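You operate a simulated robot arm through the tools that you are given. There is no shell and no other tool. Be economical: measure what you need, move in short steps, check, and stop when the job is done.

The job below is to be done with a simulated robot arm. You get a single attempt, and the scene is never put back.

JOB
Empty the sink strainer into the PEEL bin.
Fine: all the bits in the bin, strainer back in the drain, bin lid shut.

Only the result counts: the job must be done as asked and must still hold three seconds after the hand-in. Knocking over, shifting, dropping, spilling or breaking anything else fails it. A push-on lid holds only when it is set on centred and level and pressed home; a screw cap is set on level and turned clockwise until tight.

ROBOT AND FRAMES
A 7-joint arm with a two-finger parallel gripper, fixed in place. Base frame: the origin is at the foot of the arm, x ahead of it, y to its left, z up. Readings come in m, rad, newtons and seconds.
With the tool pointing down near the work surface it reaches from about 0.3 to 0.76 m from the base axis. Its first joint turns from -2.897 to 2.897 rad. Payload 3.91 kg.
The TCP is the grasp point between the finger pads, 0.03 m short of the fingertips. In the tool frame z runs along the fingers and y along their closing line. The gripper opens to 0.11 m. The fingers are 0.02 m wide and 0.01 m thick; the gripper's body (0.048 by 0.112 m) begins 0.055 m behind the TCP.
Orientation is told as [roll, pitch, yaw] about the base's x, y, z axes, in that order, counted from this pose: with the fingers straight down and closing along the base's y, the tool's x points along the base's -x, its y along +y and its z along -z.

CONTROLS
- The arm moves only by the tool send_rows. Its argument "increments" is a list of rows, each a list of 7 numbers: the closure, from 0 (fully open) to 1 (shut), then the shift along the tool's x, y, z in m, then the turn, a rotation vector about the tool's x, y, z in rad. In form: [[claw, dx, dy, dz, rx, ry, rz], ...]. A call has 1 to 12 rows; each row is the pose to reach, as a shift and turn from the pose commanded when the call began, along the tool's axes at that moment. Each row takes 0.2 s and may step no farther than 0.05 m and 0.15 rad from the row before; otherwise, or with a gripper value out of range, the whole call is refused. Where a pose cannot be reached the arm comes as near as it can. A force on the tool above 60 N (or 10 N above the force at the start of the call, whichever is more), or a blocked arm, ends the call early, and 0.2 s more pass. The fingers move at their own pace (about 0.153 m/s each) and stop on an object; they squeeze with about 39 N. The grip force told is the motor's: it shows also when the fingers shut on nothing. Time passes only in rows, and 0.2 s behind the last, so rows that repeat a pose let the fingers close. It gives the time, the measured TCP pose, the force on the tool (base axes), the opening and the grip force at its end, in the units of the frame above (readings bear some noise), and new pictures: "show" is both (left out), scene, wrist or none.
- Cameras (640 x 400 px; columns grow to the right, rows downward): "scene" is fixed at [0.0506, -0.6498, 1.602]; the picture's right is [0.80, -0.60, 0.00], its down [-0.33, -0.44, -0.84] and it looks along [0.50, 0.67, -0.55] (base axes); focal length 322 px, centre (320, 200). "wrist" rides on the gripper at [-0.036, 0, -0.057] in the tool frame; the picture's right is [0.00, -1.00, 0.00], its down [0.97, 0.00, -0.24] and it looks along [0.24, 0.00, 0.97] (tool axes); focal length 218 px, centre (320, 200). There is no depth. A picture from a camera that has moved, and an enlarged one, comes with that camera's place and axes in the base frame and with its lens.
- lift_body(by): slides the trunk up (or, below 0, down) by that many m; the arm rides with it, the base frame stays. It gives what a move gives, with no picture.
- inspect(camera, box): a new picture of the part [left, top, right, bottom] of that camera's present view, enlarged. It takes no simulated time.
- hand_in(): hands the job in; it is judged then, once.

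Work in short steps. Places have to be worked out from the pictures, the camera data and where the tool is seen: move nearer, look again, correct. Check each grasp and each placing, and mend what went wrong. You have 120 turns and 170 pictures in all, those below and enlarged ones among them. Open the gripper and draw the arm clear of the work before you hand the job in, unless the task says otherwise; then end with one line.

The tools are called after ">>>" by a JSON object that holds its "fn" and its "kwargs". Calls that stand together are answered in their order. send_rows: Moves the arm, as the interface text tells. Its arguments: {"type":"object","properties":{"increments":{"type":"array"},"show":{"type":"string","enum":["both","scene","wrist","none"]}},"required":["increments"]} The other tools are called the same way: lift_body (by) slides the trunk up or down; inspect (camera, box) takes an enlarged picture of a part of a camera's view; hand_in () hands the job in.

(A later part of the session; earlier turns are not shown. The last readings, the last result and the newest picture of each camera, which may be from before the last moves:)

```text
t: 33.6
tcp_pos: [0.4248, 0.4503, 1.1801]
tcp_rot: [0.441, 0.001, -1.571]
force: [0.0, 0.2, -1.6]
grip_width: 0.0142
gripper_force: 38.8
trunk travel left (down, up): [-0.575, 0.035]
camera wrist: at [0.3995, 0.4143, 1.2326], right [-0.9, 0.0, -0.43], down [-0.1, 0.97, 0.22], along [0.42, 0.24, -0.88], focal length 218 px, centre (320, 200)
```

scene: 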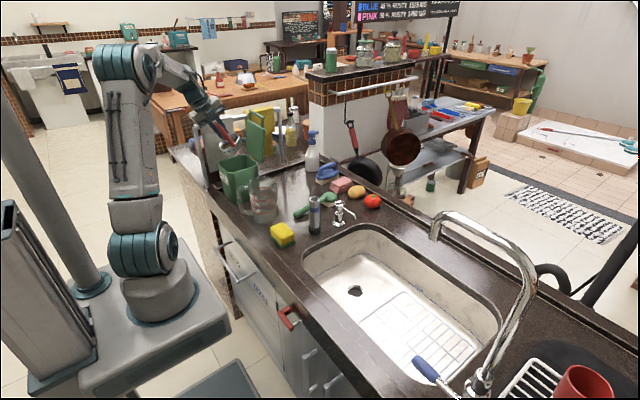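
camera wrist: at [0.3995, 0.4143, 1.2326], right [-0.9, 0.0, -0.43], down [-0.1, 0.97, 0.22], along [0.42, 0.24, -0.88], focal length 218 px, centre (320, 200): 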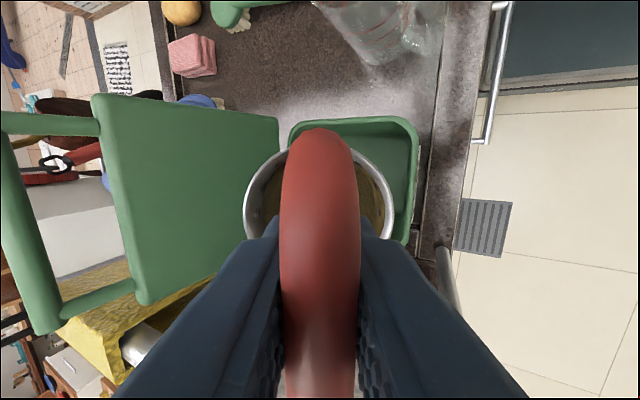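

Tracking is good and the bowl is over the opening. I go on tilting to 75°.

>>> {"fn": "send_rows", "kwargs": {"increments": [[1, 0, -0.005, 0.005, -0.12, 0, 0], [1, 0, -0.009, 0.009, -0.24, 0, 0], [1, 0, -0.012, 0.012, -0.36, 0, 0], [1, 0, -0.0149, 0.0151, -0.48, 0, 0], [1, 0, -0.021, 0.02, -0.6, 0, 0], [1, 0, -0.027, 0.024, -0.73, 0, 0], [1, 0, -0.0334, 0.0285, -0.86, 0, 0]]}}

>>> {"fn": "inspect", "kwargs": {"camera": "scene", "box": [180, 90, 300, 210]}}

```text
t: 35.3
tcp_pos: [0.4688, 0.3916, 1.1422]
tcp_rot: [1.274, 0.021, -1.723]
force: [-31.0, 3.2, 0.6]
grip_width: 0.0156
gripper_force: 39.0
trunk travel left (down, up): [-0.575, 0.035]
stopped in row 7: the arm was blocked; the commanded pose is now the measured one
camera wrist: at [0.4089, 0.3631, 1.1594], right [-0.29, 0.06, -0.96], down [-0.08, 0.99, 0.09], along [0.95, 0.1, -0.28], focal length 218 px, centre (320, 200)
```

scene: 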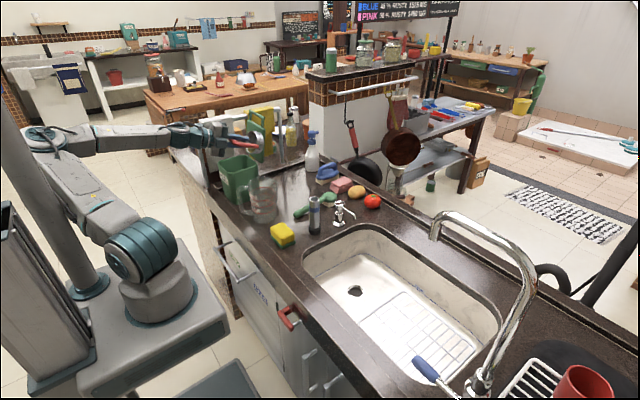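
wrist: 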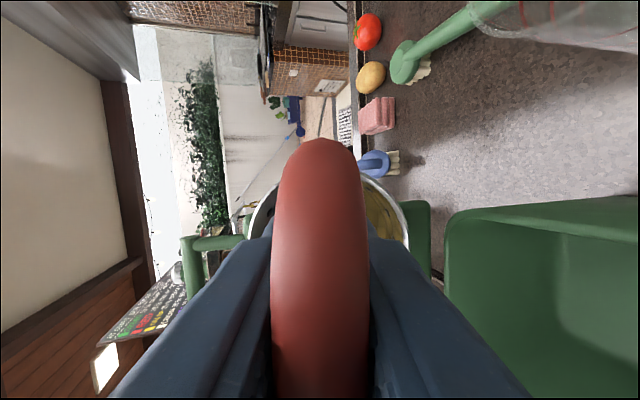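

```text
3.33 times, centred on (240, 150) of scene
camera zoom: at [0.0506, -0.6498, 1.602], right [0.8, -0.6, 0.0], down [-0.33, -0.44, -0.84], along [0.5, 0.67, -0.55], focal length 1073 px, centre (587, 367)
```

zoom: 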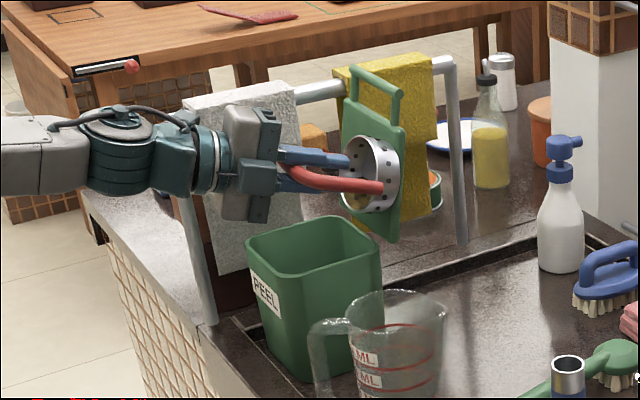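

The arm swung its elbow round, drifted, and pressed the bowl against the open lid. Before undoing this, I check whether any bits have spilt.

>>> {"fn": "inspect", "kwargs": {"camera": "scene", "box": [220, 120, 270, 160]}}

>>> {"fn": "inspect", "kwargs": {"camera": "wrist", "box": [330, 140, 490, 280]}}

```text
10.00 times, centred on (245, 140) of scene
camera zoom: at [0.0506, -0.6498, 1.602], right [0.8, -0.6, 0.0], down [-0.33, -0.44, -0.84], along [0.5, 0.67, -0.55], focal length 3218 px, centre (1070, 800)
```

zoom: 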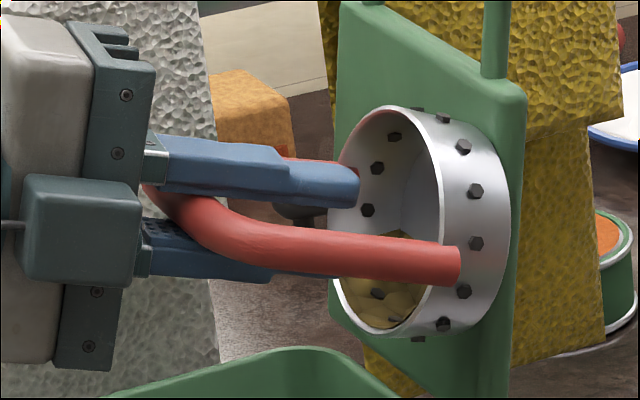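

```text
2.86 times, centred on (410, 210) of wrist
camera zoom: at [0.4089, 0.3631, 1.1594], right [-0.29, 0.06, -0.96], down [-0.08, 0.99, 0.09], along [0.95, 0.1, -0.28], focal length 624 px, centre (63, 171)
```

zoom: 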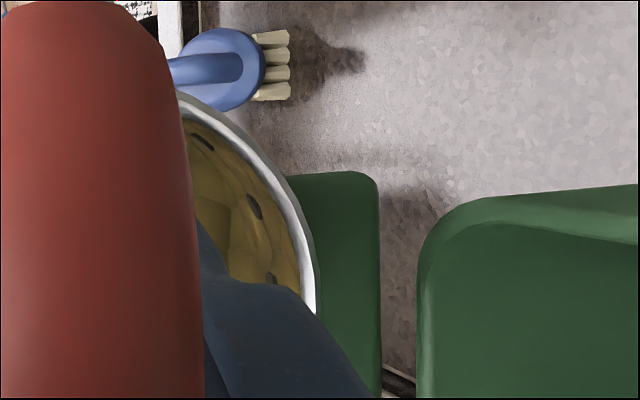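

The bits are still in the bowl. I pull straight back off the lid and level the bowl again while returning it over the opening.

>>> {"fn": "send_rows", "kwargs": {"increments": [[1, 0.005, 0, -0.015, 0.05, 0, 0], [1, 0.02, 0, -0.035, 0.15, 0, 0], [1, 0.035, 0, -0.055, 0.28, 0, 0], [1, 0.05, -0.001, -0.071, 0.4, 0, 0], [1, 0.05, 0.005, -0.08, 0.53, 0, 0]]}}

>>> {"fn": "inspect", "kwargs": {"camera": "scene", "box": [180, 90, 300, 210]}}

```text
t: 36.5
tcp_pos: [0.4064, 0.4507, 1.1682]
tcp_rot: [0.737, 0.02, -1.725]
force: [0.2, -0.1, -0.9]
grip_width: 0.0145
gripper_force: 39.2
trunk travel left (down, up): [-0.575, 0.035]
camera wrist: at [0.3624, 0.4193, 1.2108], right [-0.73, 0.13, -0.67], down [-0.01, 0.98, 0.2], along [0.68, 0.15, -0.71], focal length 218 px, centre (320, 200)
```

scene: 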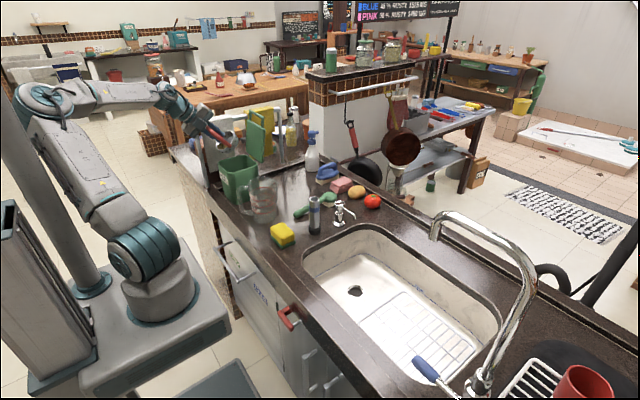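
wrist: 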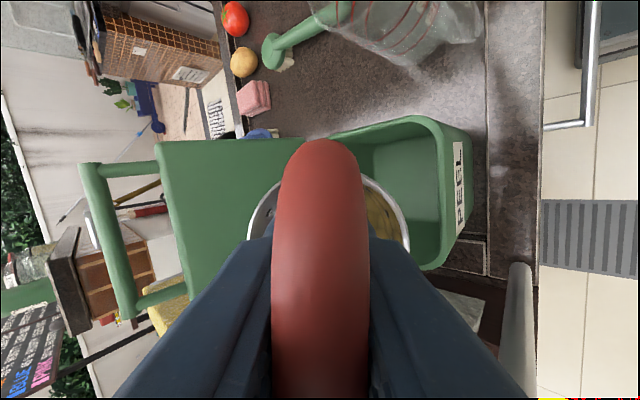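

```text
3.33 times, centred on (240, 150) of scene
camera zoom: at [0.0506, -0.6498, 1.602], right [0.8, -0.6, 0.0], down [-0.33, -0.44, -0.84], along [0.5, 0.67, -0.55], focal length 1073 px, centre (587, 367)
```

zoom: 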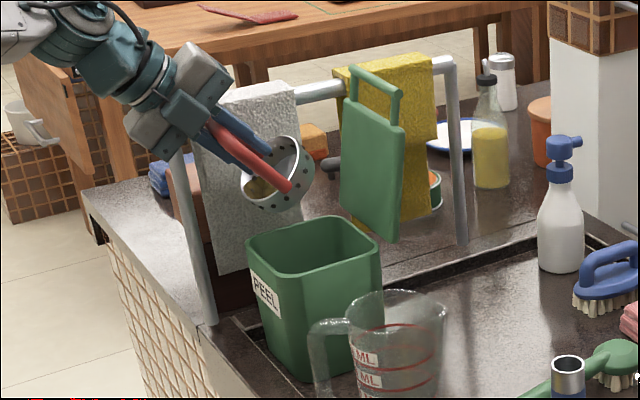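

It's back over the bin with nothing spilt, and the elbow is now in a different arrangement. I try the tilt again in short steps from here, watching the tracking.

>>> {"fn": "send_rows", "kwargs": {"increments": [[1, 0.002, 0, 0, -0.1, 0, 0], [1, 0.004, 0, 0, -0.2, 0, 0], [1, 0.004, 0, 0, -0.3, 0, 0]], "show": "none"}}

```text
t: 37.3
tcp_pos: [0.4409, 0.4269, 1.1753]
tcp_rot: [1.027, 0.039, -1.803]
force: [0.0, 0.0, -0.9]
grip_width: 0.0148
gripper_force: 38.8
trunk travel left (down, up): [-0.575, 0.035]
```

It drifts again; the same pointing was reachable earlier at yaw 0, so the last wrist joint must be at its limit. I level the bowl above the bin first and will then turn the hand 180° the other way.

>>> {"fn": "send_rows", "kwargs": {"increments": [[1, 0.005, 0.005, -0.015, 0.12, 0, 0], [1, 0.01, 0.01, -0.03, 0.25, 0, 0], [1, 0.014, 0.018, -0.045, 0.38, 0, 0], [1, 0.014, 0.026, -0.06, 0.51, 0, 0], [1, 0.014, 0.037, -0.074, 0.64, 0, 0], [1, 0.014, 0.037, -0.074, 0.77, 0, 0], [1, 0.014, 0.037, -0.074, 0.9, 0, 0], [1, 0.014, 0.037, -0.074, 1.025, 0, 0]], "show": "scene"}}

```text
t: 39.1
tcp_pos: [0.3661, 0.4752, 1.2392]
tcp_rot: [0.014, 0.018, -1.727]
force: [-0.2, 0.0, -0.8]
grip_width: 0.015
gripper_force: 39.1
trunk travel left (down, up): [-0.575, 0.035]
```

scene: 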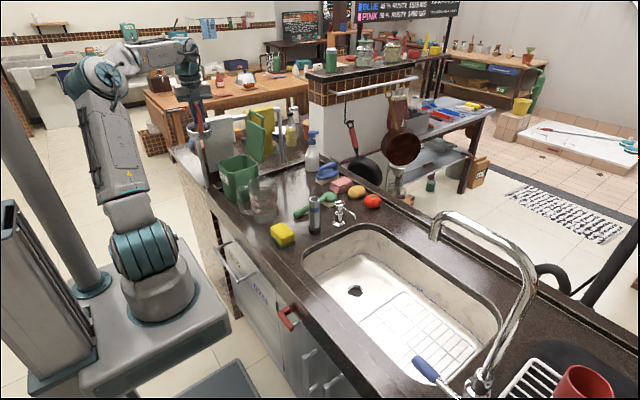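

Level again. Now I turn the tool about its axis by 3.3 rad in total, passing through yaw 0; this is the first half.

>>> {"fn": "send_rows", "kwargs": {"increments": [[1, -0.005, 0.005, -0.006, 0, 0, -0.137], [1, -0.01, 0.01, -0.012, 0, 0, -0.274], [1, -0.015, 0.015, -0.018, 0, 0, -0.411], [1, -0.02, 0.02, -0.024, 0, 0, -0.548], [1, -0.0265, 0.0245, -0.03, 0, 0, -0.685], [1, -0.0265, 0.0245, -0.03, 0, 0, -0.822], [1, -0.0265, 0.0245, -0.03, 0, 0, -0.959], [1, -0.0265, 0.0245, -0.03, 0, 0, -1.096], [1, -0.0265, 0.0245, -0.03, 0, 0, -1.233], [1, -0.0265, 0.0245, -0.03, 0, 0, -1.37], [1, -0.0265, 0.0245, -0.03, 0, 0, -1.507], [1, -0.0265, 0.0245, -0.03, 0, 0, -1.644]], "show": "none"}}

>>> {"fn": "send_rows", "kwargs": {"increments": [[1, 0, 0, 0, 0, 0, -0.137], [1, 0, 0, 0, 0, 0, -0.274], [1, 0, 0, 0, 0, 0, -0.411], [1, 0, 0, 0, 0, 0, -0.548], [1, 0, 0, 0, 0, 0, -0.685], [1, 0, 0, 0, 0, 0, -0.822], [1, 0, 0, 0, 0, 0, -0.959], [1, 0, 0, 0, 0, 0, -1.096], [1, 0, 0, 0, 0, 0, -1.233], [1, 0, 0, 0, 0, 0, -1.37], [1, 0, 0, 0, 0, 0, -1.507], [1, 0, 0, 0, 0, 0, -1.644]]}}

```text
t: 41.7
tcp_pos: [0.3839, 0.4441, 1.271]
tcp_rot: [0.019, -0.019, -0.082]
force: [0.2, 0.6, -0.7]
grip_width: 0.0149
gripper_force: 39.1
trunk travel left (down, up): [-0.575, 0.035]
```

```text
t: 44.3
tcp_pos: [0.3851, 0.4435, 1.27]
tcp_rot: [-0.019, -0.019, 1.563]
force: [-0.1, 0.5, -1.1]
grip_width: 0.0149
gripper_force: 39.0
trunk travel left (down, up): [-0.575, 0.035]
camera wrist: at [0.3833, 0.4781, 1.3283], right [1.0, -0.01, 0.02], down [-0.01, -0.97, 0.22], along [0.02, -0.22, -0.97], focal length 218 px, centre (320, 200)
```

scene: 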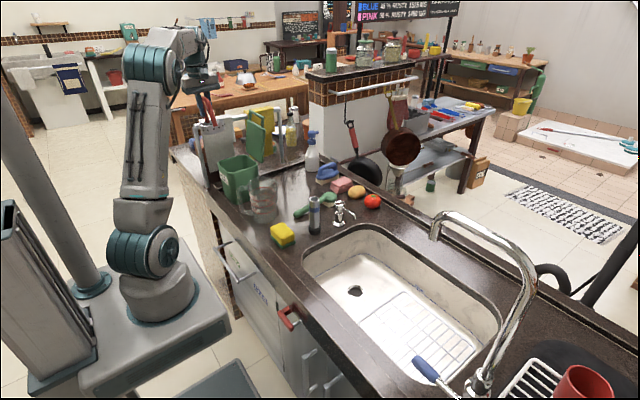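
wrist: 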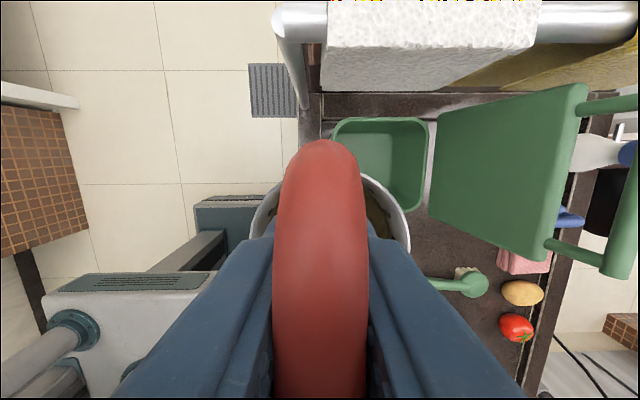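

The turn worked, the bits are in the bowl, and the bin's centre reads (0.471, 0.455). Now I tilt to 50° over the opening and check tracking.

>>> {"fn": "send_rows", "kwargs": {"increments": [[1, -0.002, -0.005, 0.01, 0.06, 0, 0], [1, -0.005, -0.012, 0.025, 0.17, 0, 0], [1, -0.008, -0.02, 0.04, 0.29, 0, 0], [1, -0.01, -0.028, 0.055, 0.41, 0, 0], [1, -0.01, -0.035, 0.07, 0.53, 0, 0], [1, -0.01, -0.04, 0.085, 0.65, 0, 0]]}}

```text
t: 45.7
tcp_pos: [0.4276, 0.4559, 1.1864]
tcp_rot: [-0.67, -0.017, 1.562]
force: [0.0, -0.4, -1.5]
grip_width: 0.0149
gripper_force: 39.0
trunk travel left (down, up): [-0.575, 0.035]
camera wrist: at [0.3915, 0.4902, 1.2329], right [0.78, -0.02, 0.62], down [-0.16, -0.97, 0.17], along [0.6, -0.23, -0.76], focal length 218 px, centre (320, 200)
```

scene: 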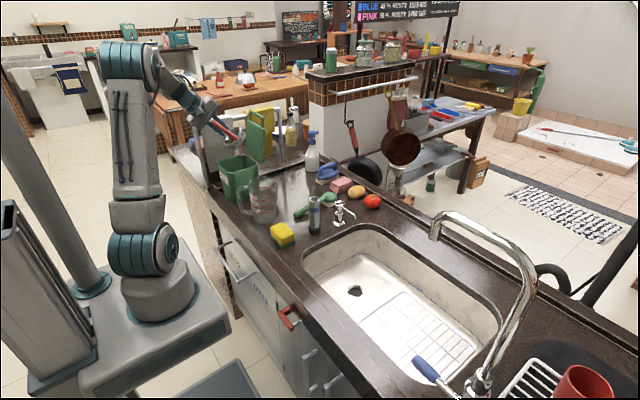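
wrist: 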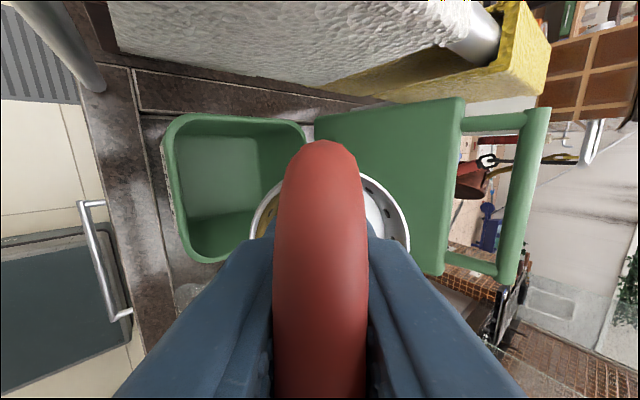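

Tracking is exact in this arrangement. On to 75°.

>>> {"fn": "send_rows", "kwargs": {"increments": [[1, 0, 0.006, 0.003, 0.12, 0, 0], [1, 0, 0.012, 0.006, 0.24, 0, 0], [1, 0, 0.018, 0.009, 0.36, 0, 0], [1, 0, 0.025, 0.012, 0.48, 0, 0], [1, 0, 0.031, 0.015, 0.63, 0, 0]]}}

>>> {"fn": "inspect", "kwargs": {"camera": "scene", "box": [180, 90, 300, 210]}}

```text
t: 46.9
tcp_pos: [0.4102, 0.4571, 1.1555]
tcp_rot: [-1.303, -0.016, 1.561]
force: [-0.4, 0.0, -0.5]
grip_width: 0.0145
gripper_force: 39.2
trunk travel left (down, up): [-0.575, 0.035]
camera wrist: at [0.355, 0.4919, 1.1717], right [0.27, -0.02, 0.96], down [-0.24, -0.97, 0.05], along [0.93, -0.24, -0.26], focal length 218 px, centre (320, 200)
```

scene: 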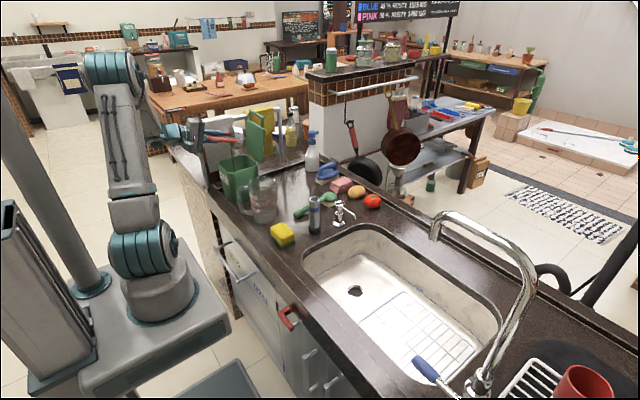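
wrist: 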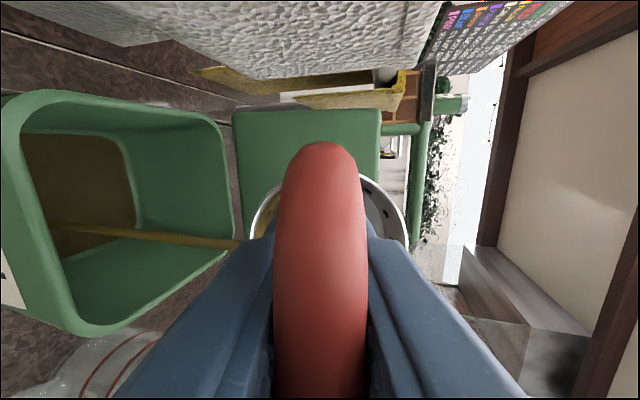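

```text
3.33 times, centred on (240, 150) of scene
camera zoom: at [0.0506, -0.6498, 1.602], right [0.8, -0.6, 0.0], down [-0.33, -0.44, -0.84], along [0.5, 0.67, -0.55], focal length 1073 px, centre (587, 367)
```

zoom: 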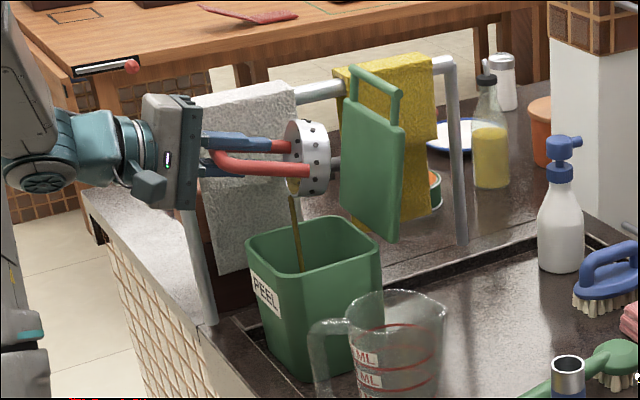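

The bits are streaming into the bin. I go on tilting past level, to about 125°, holding the lower rim over the bin's centre.

>>> {"fn": "send_rows", "kwargs": {"increments": [[1, 0, 0.005, -0.002, 0.1, 0, 0], [1, 0, 0.01, -0.004, 0.2, 0, 0], [1, 0, 0.015, -0.006, 0.3, 0, 0], [1, 0, 0.02, -0.009, 0.42, 0, 0], [1, 0, 0.029, -0.0127, 0.54, 0, 0], [1, 0, 0.029, -0.0127, 0.66, 0, 0], [1, 0, 0.029, -0.0127, 0.78, 0, 0], [1, 0, 0.029, -0.0127, 0.9, 0, 0]]}}

>>> {"fn": "inspect", "kwargs": {"camera": "scene", "box": [180, 90, 300, 210]}}

```text
t: 48.7
tcp_pos: [0.391, 0.4572, 1.1291]
tcp_rot: [-2.2, -0.017, 1.563]
force: [-0.2, -0.4, -0.2]
grip_width: 0.0149
gripper_force: 39.5
trunk travel left (down, up): [-0.575, 0.035]
camera wrist: at [0.3449, 0.4924, 1.0975], right [-0.59, -0.01, 0.81], down [-0.2, -0.97, -0.16], along [0.78, -0.26, 0.57], focal length 218 px, centre (320, 200)
```

scene: 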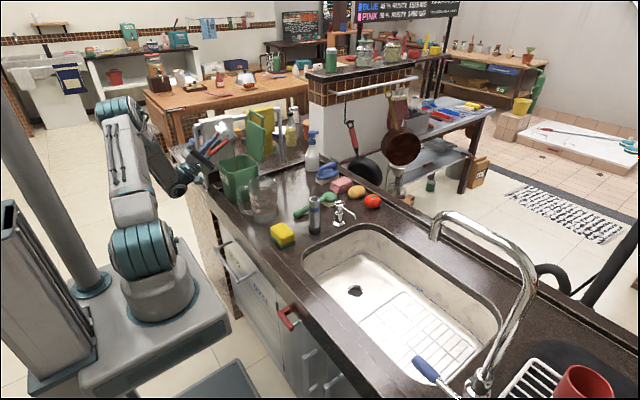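
wrist: 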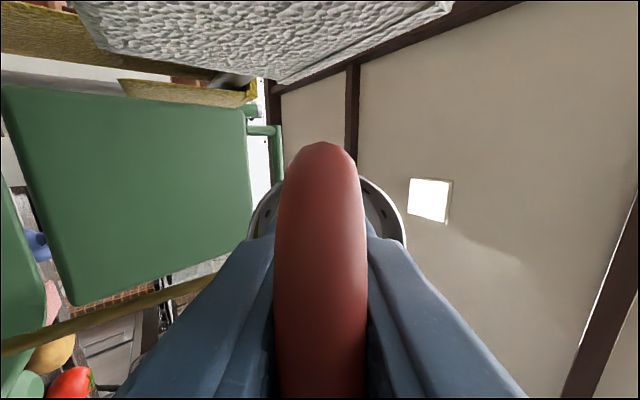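

```text
3.33 times, centred on (240, 150) of scene
camera zoom: at [0.0506, -0.6498, 1.602], right [0.8, -0.6, 0.0], down [-0.33, -0.44, -0.84], along [0.5, 0.67, -0.55], focal length 1073 px, centre (587, 367)
```

zoom: 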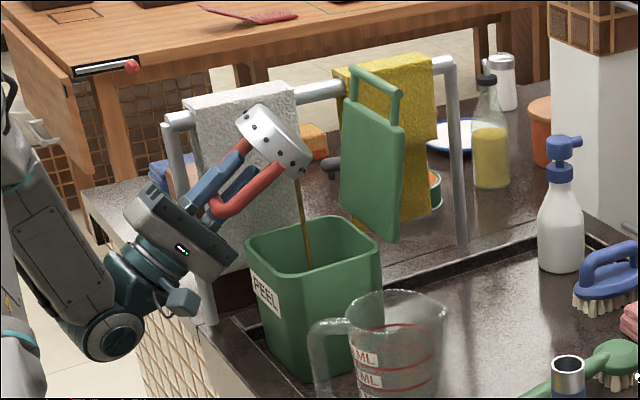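

It's still streaming cleanly into the bin. I hold and tilt slightly further.

>>> {"fn": "send_rows", "kwargs": {"increments": [[1, 0, 0, 0, 0.05, 0, 0], [1, 0, 0, 0, 0.1, 0, 0], [1, 0, 0, 0, 0.15, 0, 0], [1, 0, 0, 0, 0.2, 0, 0], [1, 0, 0, 0, 0.2, 0, 0], [1, 0, 0, 0, 0.2, 0, 0], [1, 0, 0, 0, 0.2, 0, 0], [1, 0, 0, 0, 0.2, 0, 0], [1, 0, 0, 0, 0.2, 0, 0], [1, 0, 0, 0, 0.2, 0, 0]], "show": "none"}}

>>> {"fn": "inspect", "kwargs": {"camera": "scene", "box": [190, 100, 290, 200]}}

```text
t: 50.9
tcp_pos: [0.3906, 0.4571, 1.1305]
tcp_rot: [-2.4, -0.017, 1.561]
force: [-0.3, 0.4, 0.0]
grip_width: 0.0147
gripper_force: 38.8
trunk travel left (down, up): [-0.575, 0.035]
```

```text
4.00 times, centred on (240, 150) of scene
camera zoom: at [0.0506, -0.6498, 1.602], right [0.8, -0.6, 0.0], down [-0.33, -0.44, -0.84], along [0.5, 0.67, -0.55], focal length 1287 px, centre (640, 400)
```

zoom: 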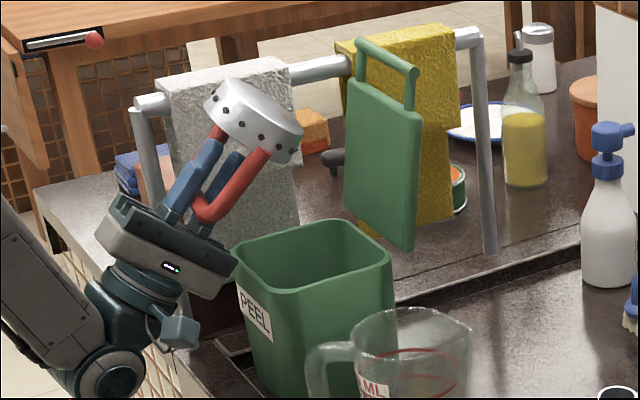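

The stream has stopped. I give two small shakes over the bin to loosen leftovers, then hold.

>>> {"fn": "send_rows", "kwargs": {"increments": [[1, 0, 0, 0.012, 0, 0, 0], [1, 0, 0, 0, 0, 0, 0], [1, 0, 0, 0.012, 0, 0, 0], [1, 0, 0, 0, 0, 0, 0], [1, 0, 0, 0, 0, 0, 0], [1, 0, 0, 0, 0, 0, 0]], "show": "none"}}

>>> {"fn": "inspect", "kwargs": {"camera": "wrist", "box": [220, 130, 440, 270]}}

```text
t: 52.3
tcp_pos: [0.3894, 0.4575, 1.1306]
tcp_rot: [-2.402, -0.018, 1.561]
force: [0.8, -0.5, -0.9]
grip_width: 0.0147
gripper_force: 39.1
trunk travel left (down, up): [-0.575, 0.035]
```

```text
2.86 times, centred on (330, 200) of wrist
camera zoom: at [0.351, 0.4934, 1.0896], right [-0.74, 0.0, 0.68], down [-0.17, -0.97, -0.19], along [0.65, -0.26, 0.71], focal length 624 px, centre (291, 200)
```

zoom: 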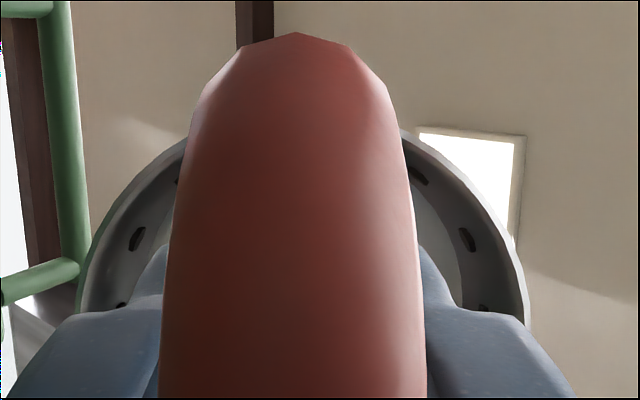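

The visible interior is clean. I tilt back upright over the bin, rising as I go.

>>> {"fn": "send_rows", "kwargs": {"increments": [[1, 0, -0.003, 0.005, -0.13, 0, 0], [1, 0, -0.006, 0.01, -0.26, 0, 0], [1, 0, -0.01, 0.015, -0.39, 0, 0], [1, 0, -0.014, 0.022, -0.52, 0, 0], [1, 0, -0.018, 0.03, -0.65, 0, 0], [1, 0, -0.022, 0.037, -0.78, 0, 0], [1, 0, -0.026, 0.044, -0.91, 0, 0], [1, 0, -0.03, 0.05, -1.04, 0, 0], [1, 0, -0.034, 0.054, -1.17, 0, 0], [1, 0, -0.038, 0.058, -1.3, 0, 0], [1, 0, -0.042, 0.062, -1.43, 0, 0], [1, 0, -0.046, 0.066, -1.56, 0, 0]], "show": "wrist"}}

```text
t: 54.9
tcp_pos: [0.402, 0.4551, 1.2114]
tcp_rot: [-0.837, -0.017, 1.563]
force: [0.1, 0.3, -0.6]
grip_width: 0.0149
gripper_force: 39.6
trunk travel left (down, up): [-0.575, 0.035]
camera wrist: at [0.3599, 0.4891, 1.2506], right [0.67, -0.02, 0.74], down [-0.19, -0.97, 0.14], along [0.72, -0.24, -0.65], focal length 218 px, centre (320, 200)
```

wrist: 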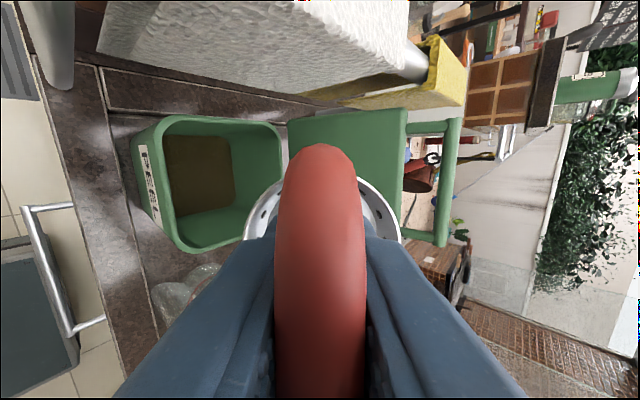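

The bits lie in the bin. I finish levelling and rise.

>>> {"fn": "send_rows", "kwargs": {"increments": [[1, 0, -0.004, -0.008, -0.14, 0, 0], [1, 0, -0.008, -0.016, -0.28, 0, 0], [1, 0, -0.012, -0.024, -0.42, 0, 0], [1, 0, -0.016, -0.032, -0.56, 0, 0], [1, 0, -0.02, -0.04, -0.7, 0, 0], [1, 0, -0.0238, -0.048, -0.837, 0, 0]], "show": "wrist"}}

>>> {"fn": "inspect", "kwargs": {"camera": "wrist", "box": [220, 110, 440, 250]}}

```text
t: 56.3
tcp_pos: [0.3814, 0.4547, 1.2597]
tcp_rot: [0.0, -0.017, 1.563]
force: [-0.3, -0.1, -1.3]
grip_width: 0.0142
gripper_force: 38.5
trunk travel left (down, up): [-0.575, 0.035]
camera wrist: at [0.3814, 0.4892, 1.3182], right [1.0, -0.01, 0.0], down [-0.01, -0.97, 0.22], along [0.0, -0.22, -0.97], focal length 218 px, centre (320, 200)
```

wrist: 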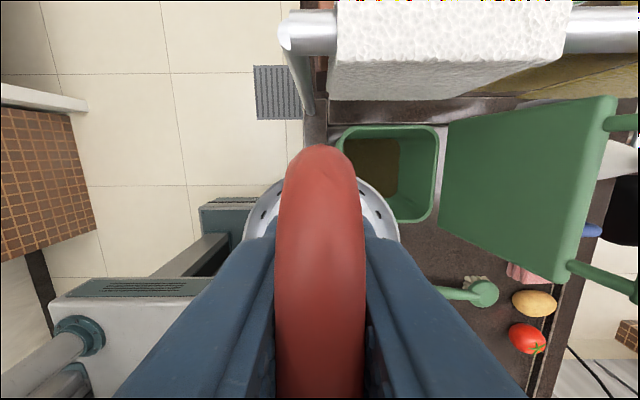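

```text
2.86 times, centred on (330, 180) of wrist
camera zoom: at [0.3814, 0.4892, 1.3182], right [1.0, -0.01, 0.0], down [-0.01, -0.97, 0.22], along [0.0, -0.22, -0.97], focal length 624 px, centre (291, 257)
```

zoom: 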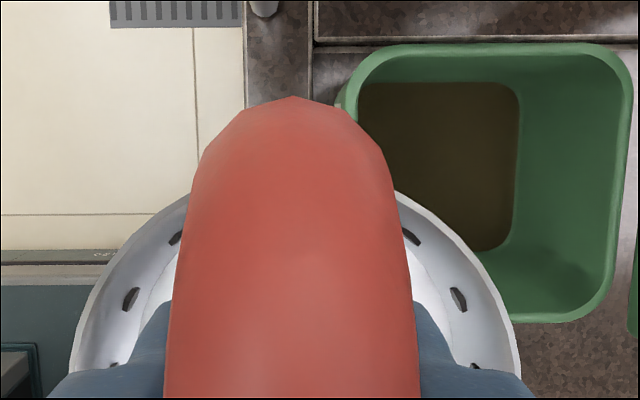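

The strainer is clean and the bits are all in the bin. I carry the strainer back over the sink, taking out the 0.017 rad lean.

>>> {"fn": "send_rows", "kwargs": {"increments": [[1, 0.03, -0.005, 0, 0, 0.008, -0.004], [1, 0.07, -0.01, 0, 0, 0.017, -0.008], [1, 0.11, -0.015, 0, 0, 0.017, -0.008], [1, 0.15, -0.02, 0, 0, 0.017, -0.008], [1, 0.19, -0.025, 0, 0, 0.017, -0.008], [1, 0.23, -0.03, 0, 0, 0.017, -0.008], [1, 0.265, -0.05, 0, 0, 0.017, -0.008], [1, 0.3, -0.07, 0, 0, 0.017, -0.008], [1, 0.335, -0.09, 0, 0, 0.017, -0.008], [1, 0.37, -0.11, 0, 0, 0.017, -0.008], [1, 0.405, -0.13, 0, 0, 0.017, -0.008], [1, 0.44, -0.15, 0, 0, 0.017, -0.008]], "show": "none"}}

>>> {"fn": "send_rows", "kwargs": {"increments": [[1, 0.03, -0.02, 0.01, 0, 0, 0], [1, 0.06, -0.045, 0.03, 0, 0, 0], [1, 0.09, -0.07, 0.05, 0, 0, 0], [1, 0.118, -0.087, 0.08, 0, 0, 0], [1, 0.118, -0.087, 0.12, 0, 0, 0]]}}

```text
t: 58.9
tcp_pos: [0.5249, 0.0122, 1.2506]
tcp_rot: [-0.001, 0.0, 1.57]
force: [0.5, -0.4, -0.6]
grip_width: 0.0146
gripper_force: 39.2
trunk travel left (down, up): [-0.575, 0.035]
```

```text
t: 60.1
tcp_pos: [0.6147, -0.104, 1.1304]
tcp_rot: [0.0, 0.0, 1.568]
force: [-0.4, -0.4, -0.9]
grip_width: 0.0148
gripper_force: 38.9
trunk travel left (down, up): [-0.575, 0.035]
camera wrist: at [0.6152, -0.0688, 1.1892], right [1.0, 0.0, 0.0], down [0.0, -0.97, 0.24], along [0.0, -0.24, -0.97], focal length 218 px, centre (320, 200)
```

scene: 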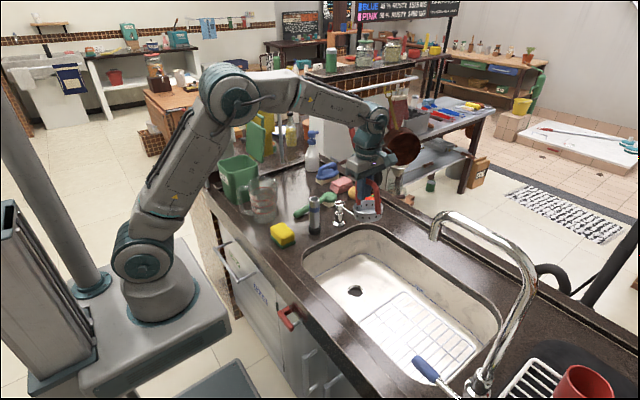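
wrist: 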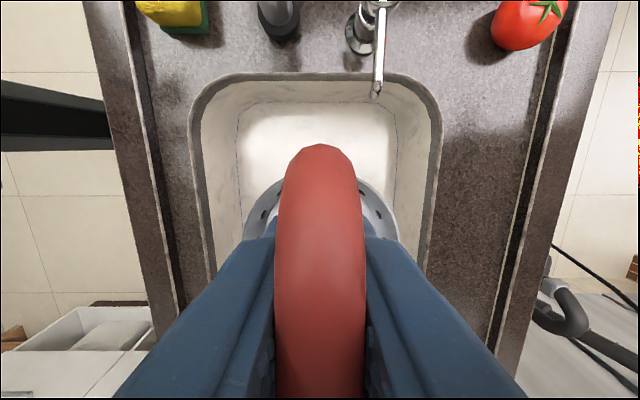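

Bar geometry suggests the strainer shifted about 5 mm towards -y in the grip, so I aim for TCP y=-0.0985. I descend to 0.87 and compare it with the hole.

>>> {"fn": "send_rows", "kwargs": {"increments": [[1, -0.003, -0.002, 0.045, 0, 0, 0], [1, -0.005, -0.004, 0.09, 0, 0, 0], [1, -0.0055, -0.004, 0.135, 0, 0, 0], [1, -0.0055, -0.004, 0.18, 0, 0, 0], [1, -0.0055, -0.004, 0.22, 0, 0, 0], [1, -0.0055, -0.004, 0.255, 0, 0, 0]]}}

>>> {"fn": "inspect", "kwargs": {"camera": "scene", "box": [325, 225, 395, 305]}}

```text
t: 61.5
tcp_pos: [0.621, -0.0997, 0.8763]
tcp_rot: [-0.003, 0.0, 1.57]
force: [-0.2, 0.1, -0.8]
grip_width: 0.0149
gripper_force: 38.9
trunk travel left (down, up): [-0.575, 0.035]
camera wrist: at [0.6197, -0.0646, 0.9347], right [1.0, 0.0, 0.0], down [0.0, -0.97, 0.24], along [0.0, -0.24, -0.97], focal length 218 px, centre (320, 200)
```

scene: 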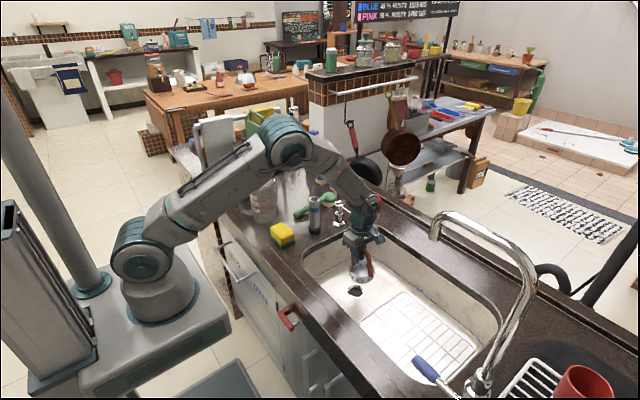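
wrist: 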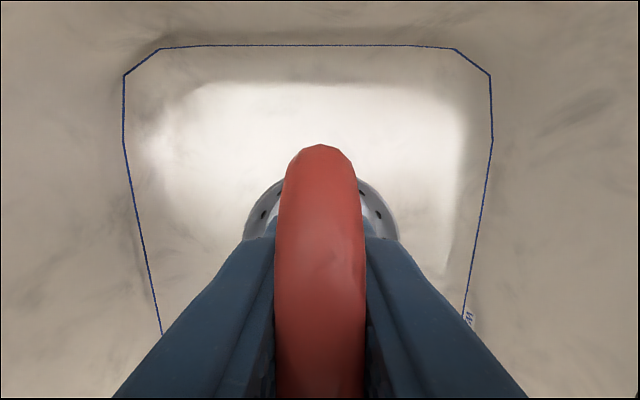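

```text
5.00 times, centred on (360, 265) of scene
camera zoom: at [0.0506, -0.6498, 1.602], right [0.8, -0.6, 0.0], down [-0.33, -0.44, -0.84], along [0.5, 0.67, -0.55], focal length 1609 px, centre (120, -125)
```

zoom: 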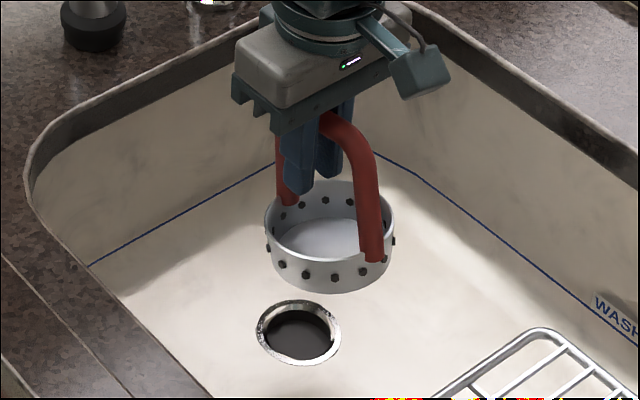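

The strainer has pivoted in the grip by about 0.12 rad, its bottom swung towards -y. I turn the tool about the closing axis to level it and look again.

>>> {"fn": "send_rows", "kwargs": {"increments": [[1, 0, 0, 0, 0, -0.06, 0], [1, 0, 0, 0, 0, -0.12, 0]]}}

>>> {"fn": "inspect", "kwargs": {"camera": "scene", "box": [330, 230, 390, 300]}}

>>> {"fn": "inspect", "kwargs": {"camera": "wrist", "box": [220, 110, 440, 250]}}

```text
t: 62.1
tcp_pos: [0.6188, -0.0995, 0.8779]
tcp_rot: [0.0, -0.123, 1.569]
force: [-0.7, -1.0, -0.9]
grip_width: 0.0148
gripper_force: 38.9
trunk travel left (down, up): [-0.575, 0.035]
camera wrist: at [0.6192, -0.0721, 0.9395], right [1.0, 0.0, 0.0], down [0.0, -0.99, 0.12], along [0.0, -0.12, -0.99], focal length 218 px, centre (320, 200)
```

scene: 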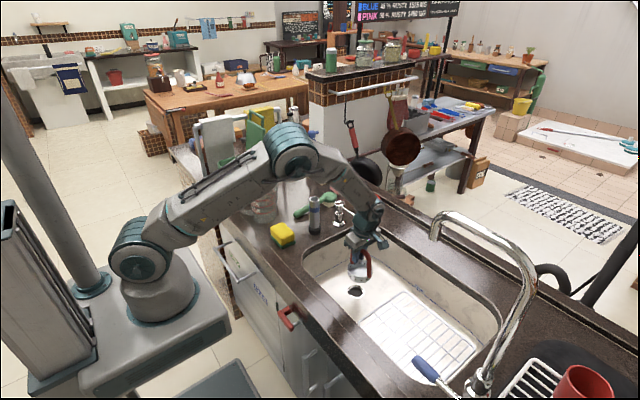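
wrist: 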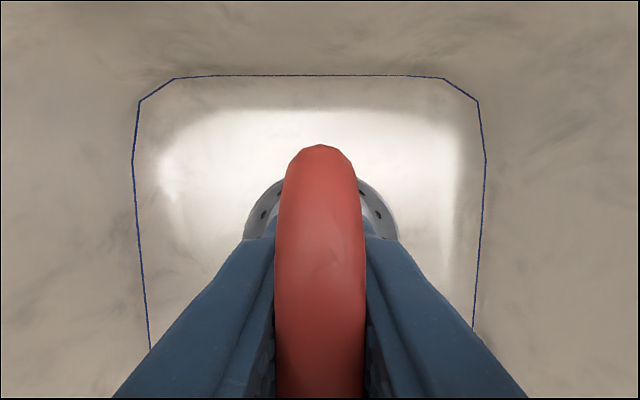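

```text
5.71 times, centred on (360, 265) of scene
camera zoom: at [0.0506, -0.6498, 1.602], right [0.8, -0.6, 0.0], down [-0.33, -0.44, -0.84], along [0.5, 0.67, -0.55], focal length 1839 px, centre (91, -171)
```

zoom: 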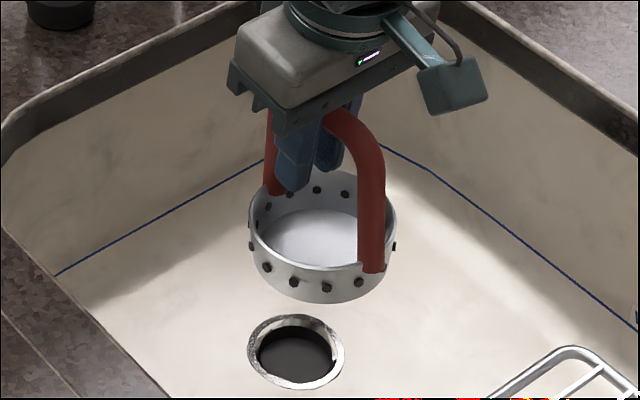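

```text
2.86 times, centred on (330, 180) of wrist
camera zoom: at [0.6192, -0.0721, 0.9395], right [1.0, 0.0, 0.0], down [0.0, -0.99, 0.12], along [0.0, -0.12, -0.99], focal length 624 px, centre (291, 257)
```

zoom: 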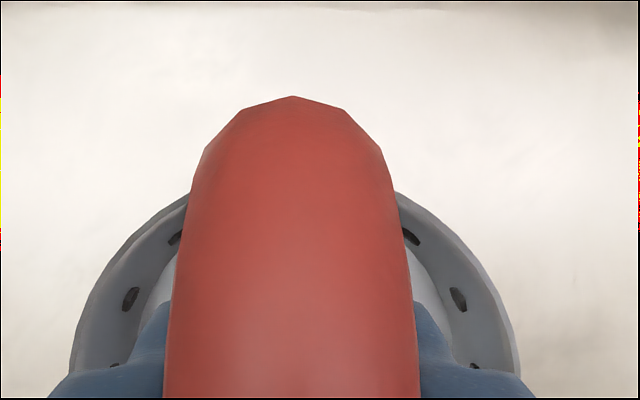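

The strainer is level now (rivet pattern matches the upright reference). Its axis is at y≈-0.112, against -0.104 for the hole, so I shift +8 mm in y and descend 55 mm.

>>> {"fn": "send_rows", "kwargs": {"increments": [[1, -0.008, 0, 0.001, 0, 0, 0], [1, -0.004, 0, 0.03, 0, 0, 0], [1, -0.001, 0, 0.055, 0, 0, 0]], "show": "none"}}

>>> {"fn": "inspect", "kwargs": {"camera": "scene", "box": [330, 230, 390, 300]}}

```text
t: 62.9
tcp_pos: [0.6201, -0.0918, 0.8213]
tcp_rot: [-0.002, -0.121, 1.569]
force: [-0.6, -0.2, -0.4]
grip_width: 0.015
gripper_force: 38.7
trunk travel left (down, up): [-0.575, 0.035]
```

```text
5.71 times, centred on (360, 265) of scene
camera zoom: at [0.0506, -0.6498, 1.602], right [0.8, -0.6, 0.0], down [-0.33, -0.44, -0.84], along [0.5, 0.67, -0.55], focal length 1839 px, centre (91, -171)
```

zoom: 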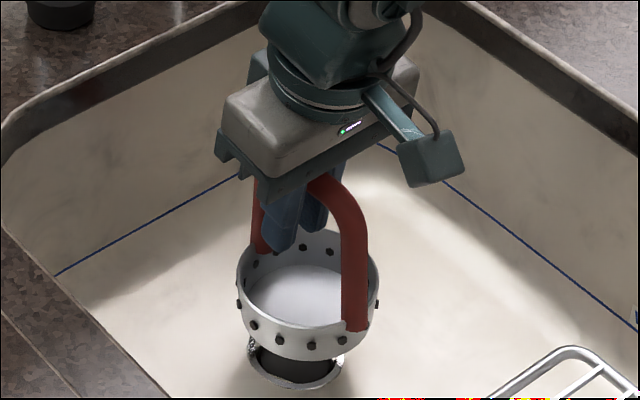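

A remaining offset of about 5 mm in y and 1.5 mm in x shows against the reference. I correct that with a touch more levelling, and lower 22 mm.

>>> {"fn": "send_rows", "kwargs": {"increments": [[1, -0.005, 0.0015, 0.0006, 0, -0.015, 0], [1, -0.0036, 0.0015, 0.012, 0, -0.015, 0], [1, -0.0023, 0.0015, 0.0224, 0, -0.015, 0]], "show": "none"}}

>>> {"fn": "inspect", "kwargs": {"camera": "scene", "box": [330, 240, 390, 310]}}

```text
t: 63.7
tcp_pos: [0.6185, -0.0889, 0.7997]
tcp_rot: [-0.002, -0.134, 1.569]
force: [0.1, -0.4, -0.6]
grip_width: 0.0147
gripper_force: 39.1
trunk travel left (down, up): [-0.575, 0.035]
```

```text
5.71 times, centred on (360, 275) of scene
camera zoom: at [0.0506, -0.6498, 1.602], right [0.8, -0.6, 0.0], down [-0.33, -0.44, -0.84], along [0.5, 0.67, -0.55], focal length 1839 px, centre (91, -229)
```

zoom: 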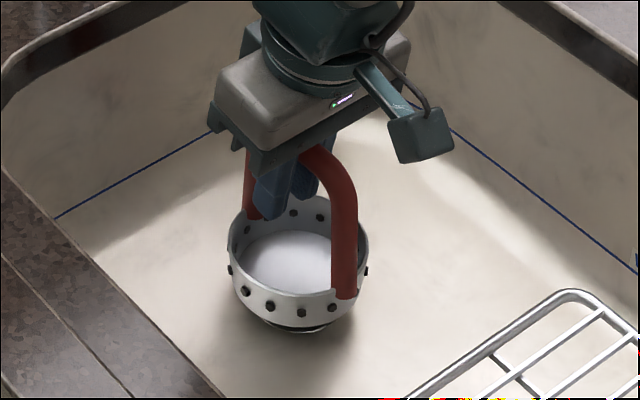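

It's within 1 mm of the reference and about 11 mm above the seat. I lower slowly, watching the force.

>>> {"fn": "send_rows", "kwargs": {"increments": [[1, 0.0005, 0, 0.003, 0, 0, 0], [1, 0.0, 0, 0.006, 0, 0, 0], [1, -0.0003, 0, 0.009, 0, 0, 0]], "show": "none"}}

>>> {"fn": "inspect", "kwargs": {"camera": "scene", "box": [330, 240, 390, 310]}}

```text
t: 64.5
tcp_pos: [0.6186, -0.0866, 0.7912]
tcp_rot: [-0.002, -0.136, 1.569]
force: [0.1, 0.0, 0.1]
grip_width: 0.0148
gripper_force: 39.2
trunk travel left (down, up): [-0.575, 0.035]
```

```text
5.71 times, centred on (360, 275) of scene
camera zoom: at [0.0506, -0.6498, 1.602], right [0.8, -0.6, 0.0], down [-0.33, -0.44, -0.84], along [0.5, 0.67, -0.55], focal length 1839 px, centre (91, -229)
```

zoom: 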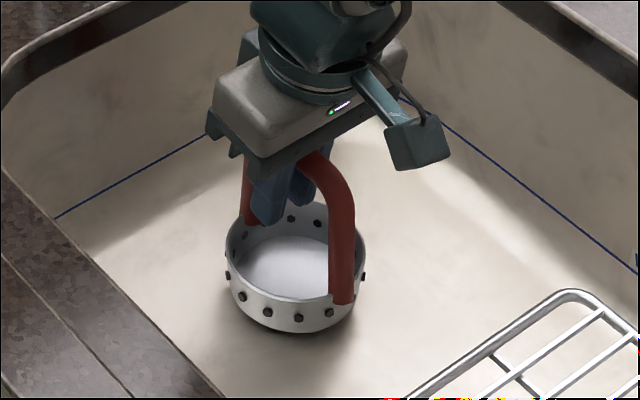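

The slanted descent carried it about 4 mm towards +y. I correct that, then lower vertically by 5 mm.

>>> {"fn": "send_rows", "kwargs": {"increments": [[1, 0.004, 0, -0.0005, 0, 0, 0], [1, 0.0043, 0, 0.002, 0, 0, 0], [1, 0.0047, 0, 0.0045, 0, 0, 0]], "show": "none"}}

>>> {"fn": "inspect", "kwargs": {"camera": "scene", "box": [330, 240, 390, 310]}}

```text
t: 65.3
tcp_pos: [0.6175, -0.0906, 0.7884]
tcp_rot: [-0.004, -0.137, 1.569]
force: [0.0, -0.3, -0.6]
grip_width: 0.0146
gripper_force: 38.8
trunk travel left (down, up): [-0.575, 0.035]
```

```text
5.71 times, centred on (360, 275) of scene
camera zoom: at [0.0506, -0.6498, 1.602], right [0.8, -0.6, 0.0], down [-0.33, -0.44, -0.84], along [0.5, 0.67, -0.55], focal length 1839 px, centre (91, -229)
```

zoom: 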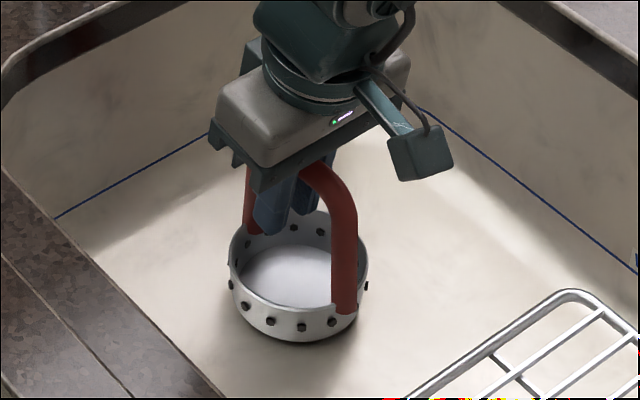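

The rivets match the original seat within 1 px. I open the fingers slowly.

>>> {"fn": "send_rows", "kwargs": {"increments": [[0.95, 0, 0, 0, 0, 0, 0], [0.8, 0, 0, 0, 0, 0, 0], [0.6, 0, 0, 0, 0, 0, 0], [0.5, 0, 0, 0, 0, 0, 0]], "show": "wrist"}}

>>> {"fn": "inspect", "kwargs": {"camera": "scene", "box": [330, 240, 390, 310]}}

```text
t: 66.3
tcp_pos: [0.6177, -0.0918, 0.788]
tcp_rot: [-0.002, -0.137, 1.568]
force: [0.1, -0.7, 0.2]
grip_width: 0.0548
gripper_force: 0.2
trunk travel left (down, up): [-0.575, 0.035]
camera wrist: at [0.6172, -0.0633, 0.85], right [1.0, 0.0, 0.0], down [0.0, -0.99, 0.11], along [0.0, -0.11, -0.99], focal length 218 px, centre (320, 200)
```

wrist: 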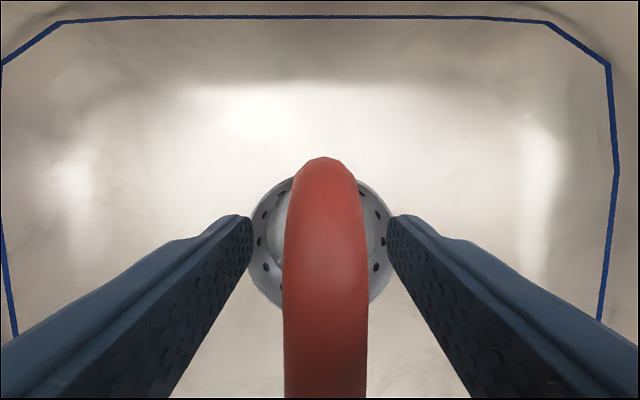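

```text
5.71 times, centred on (360, 275) of scene
camera zoom: at [0.0506, -0.6498, 1.602], right [0.8, -0.6, 0.0], down [-0.33, -0.44, -0.84], along [0.5, 0.67, -0.55], focal length 1839 px, centre (91, -229)
```

zoom: 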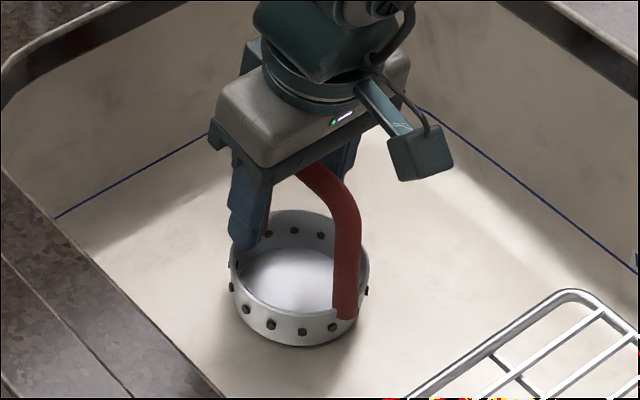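

It settled level after release. I withdraw straight up, level the tool, and check the seat from above.

>>> {"fn": "send_rows", "kwargs": {"increments": [[0.5, -0.0041, 0, -0.03, 0, 0, 0], [0.5, -0.0095, 0, -0.07, 0, 0, 0], [0.5, -0.015, 0, -0.11, 0, 0.06, 0], [0.5, -0.02, 0, -0.15, 0, 0.137, 0], [0.5, -0.026, 0, -0.19, 0, 0.137, 0]]}}

>>> {"fn": "inspect", "kwargs": {"camera": "scene", "box": [330, 240, 390, 310]}}

>>> {"fn": "inspect", "kwargs": {"camera": "wrist", "box": [260, 110, 390, 240]}}

```text
t: 67.5
tcp_pos: [0.6172, -0.09, 0.9804]
tcp_rot: [-0.002, 0.001, 1.569]
force: [-0.2, 0.0, 0.0]
grip_width: 0.0552
gripper_force: 0.0
trunk travel left (down, up): [-0.575, 0.035]
camera wrist: at [0.6179, -0.0539, 1.0381], right [1.0, 0.0, 0.0], down [0.0, -0.97, 0.24], along [0.0, -0.24, -0.97], focal length 218 px, centre (320, 200)
```

scene: 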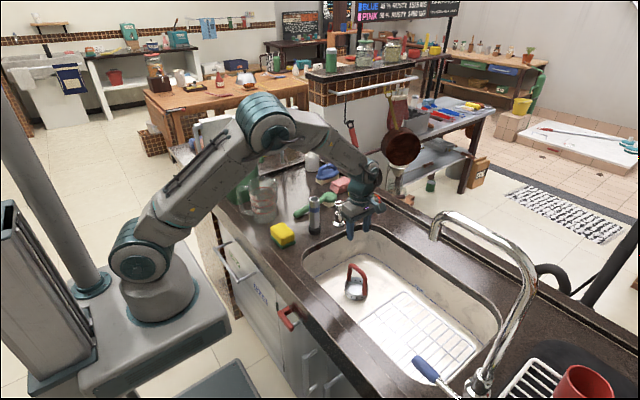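
wrist: 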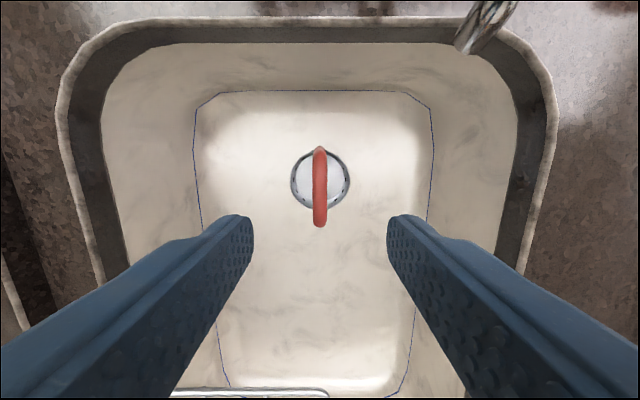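

```text
5.71 times, centred on (360, 275) of scene
camera zoom: at [0.0506, -0.6498, 1.602], right [0.8, -0.6, 0.0], down [-0.33, -0.44, -0.84], along [0.5, 0.67, -0.55], focal length 1839 px, centre (91, -229)
```

zoom: 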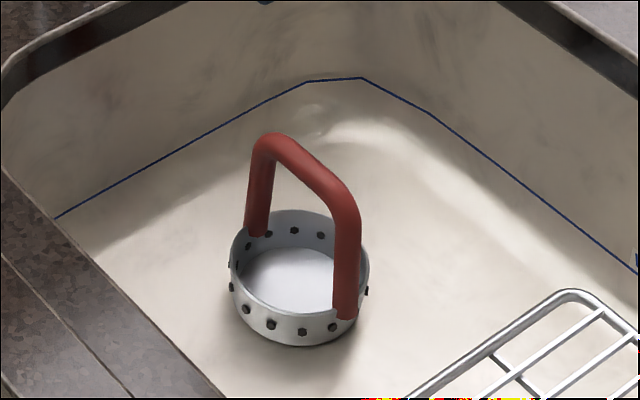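

```text
3.08 times, centred on (325, 175) of wrist
camera zoom: at [0.6179, -0.0539, 1.0381], right [1.0, 0.0, 0.0], down [0.0, -0.97, 0.24], along [0.0, -0.24, -0.97], focal length 672 px, centre (305, 277)
```

zoom: 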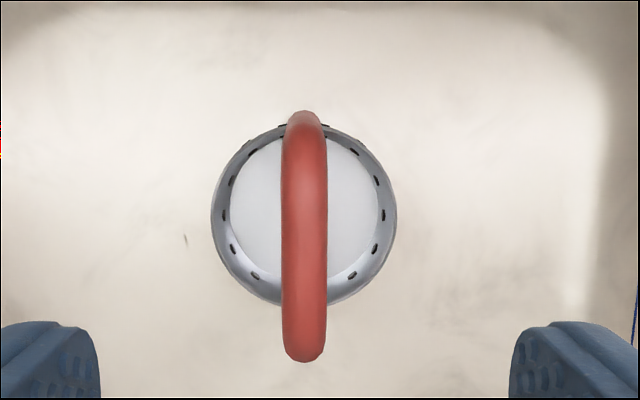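

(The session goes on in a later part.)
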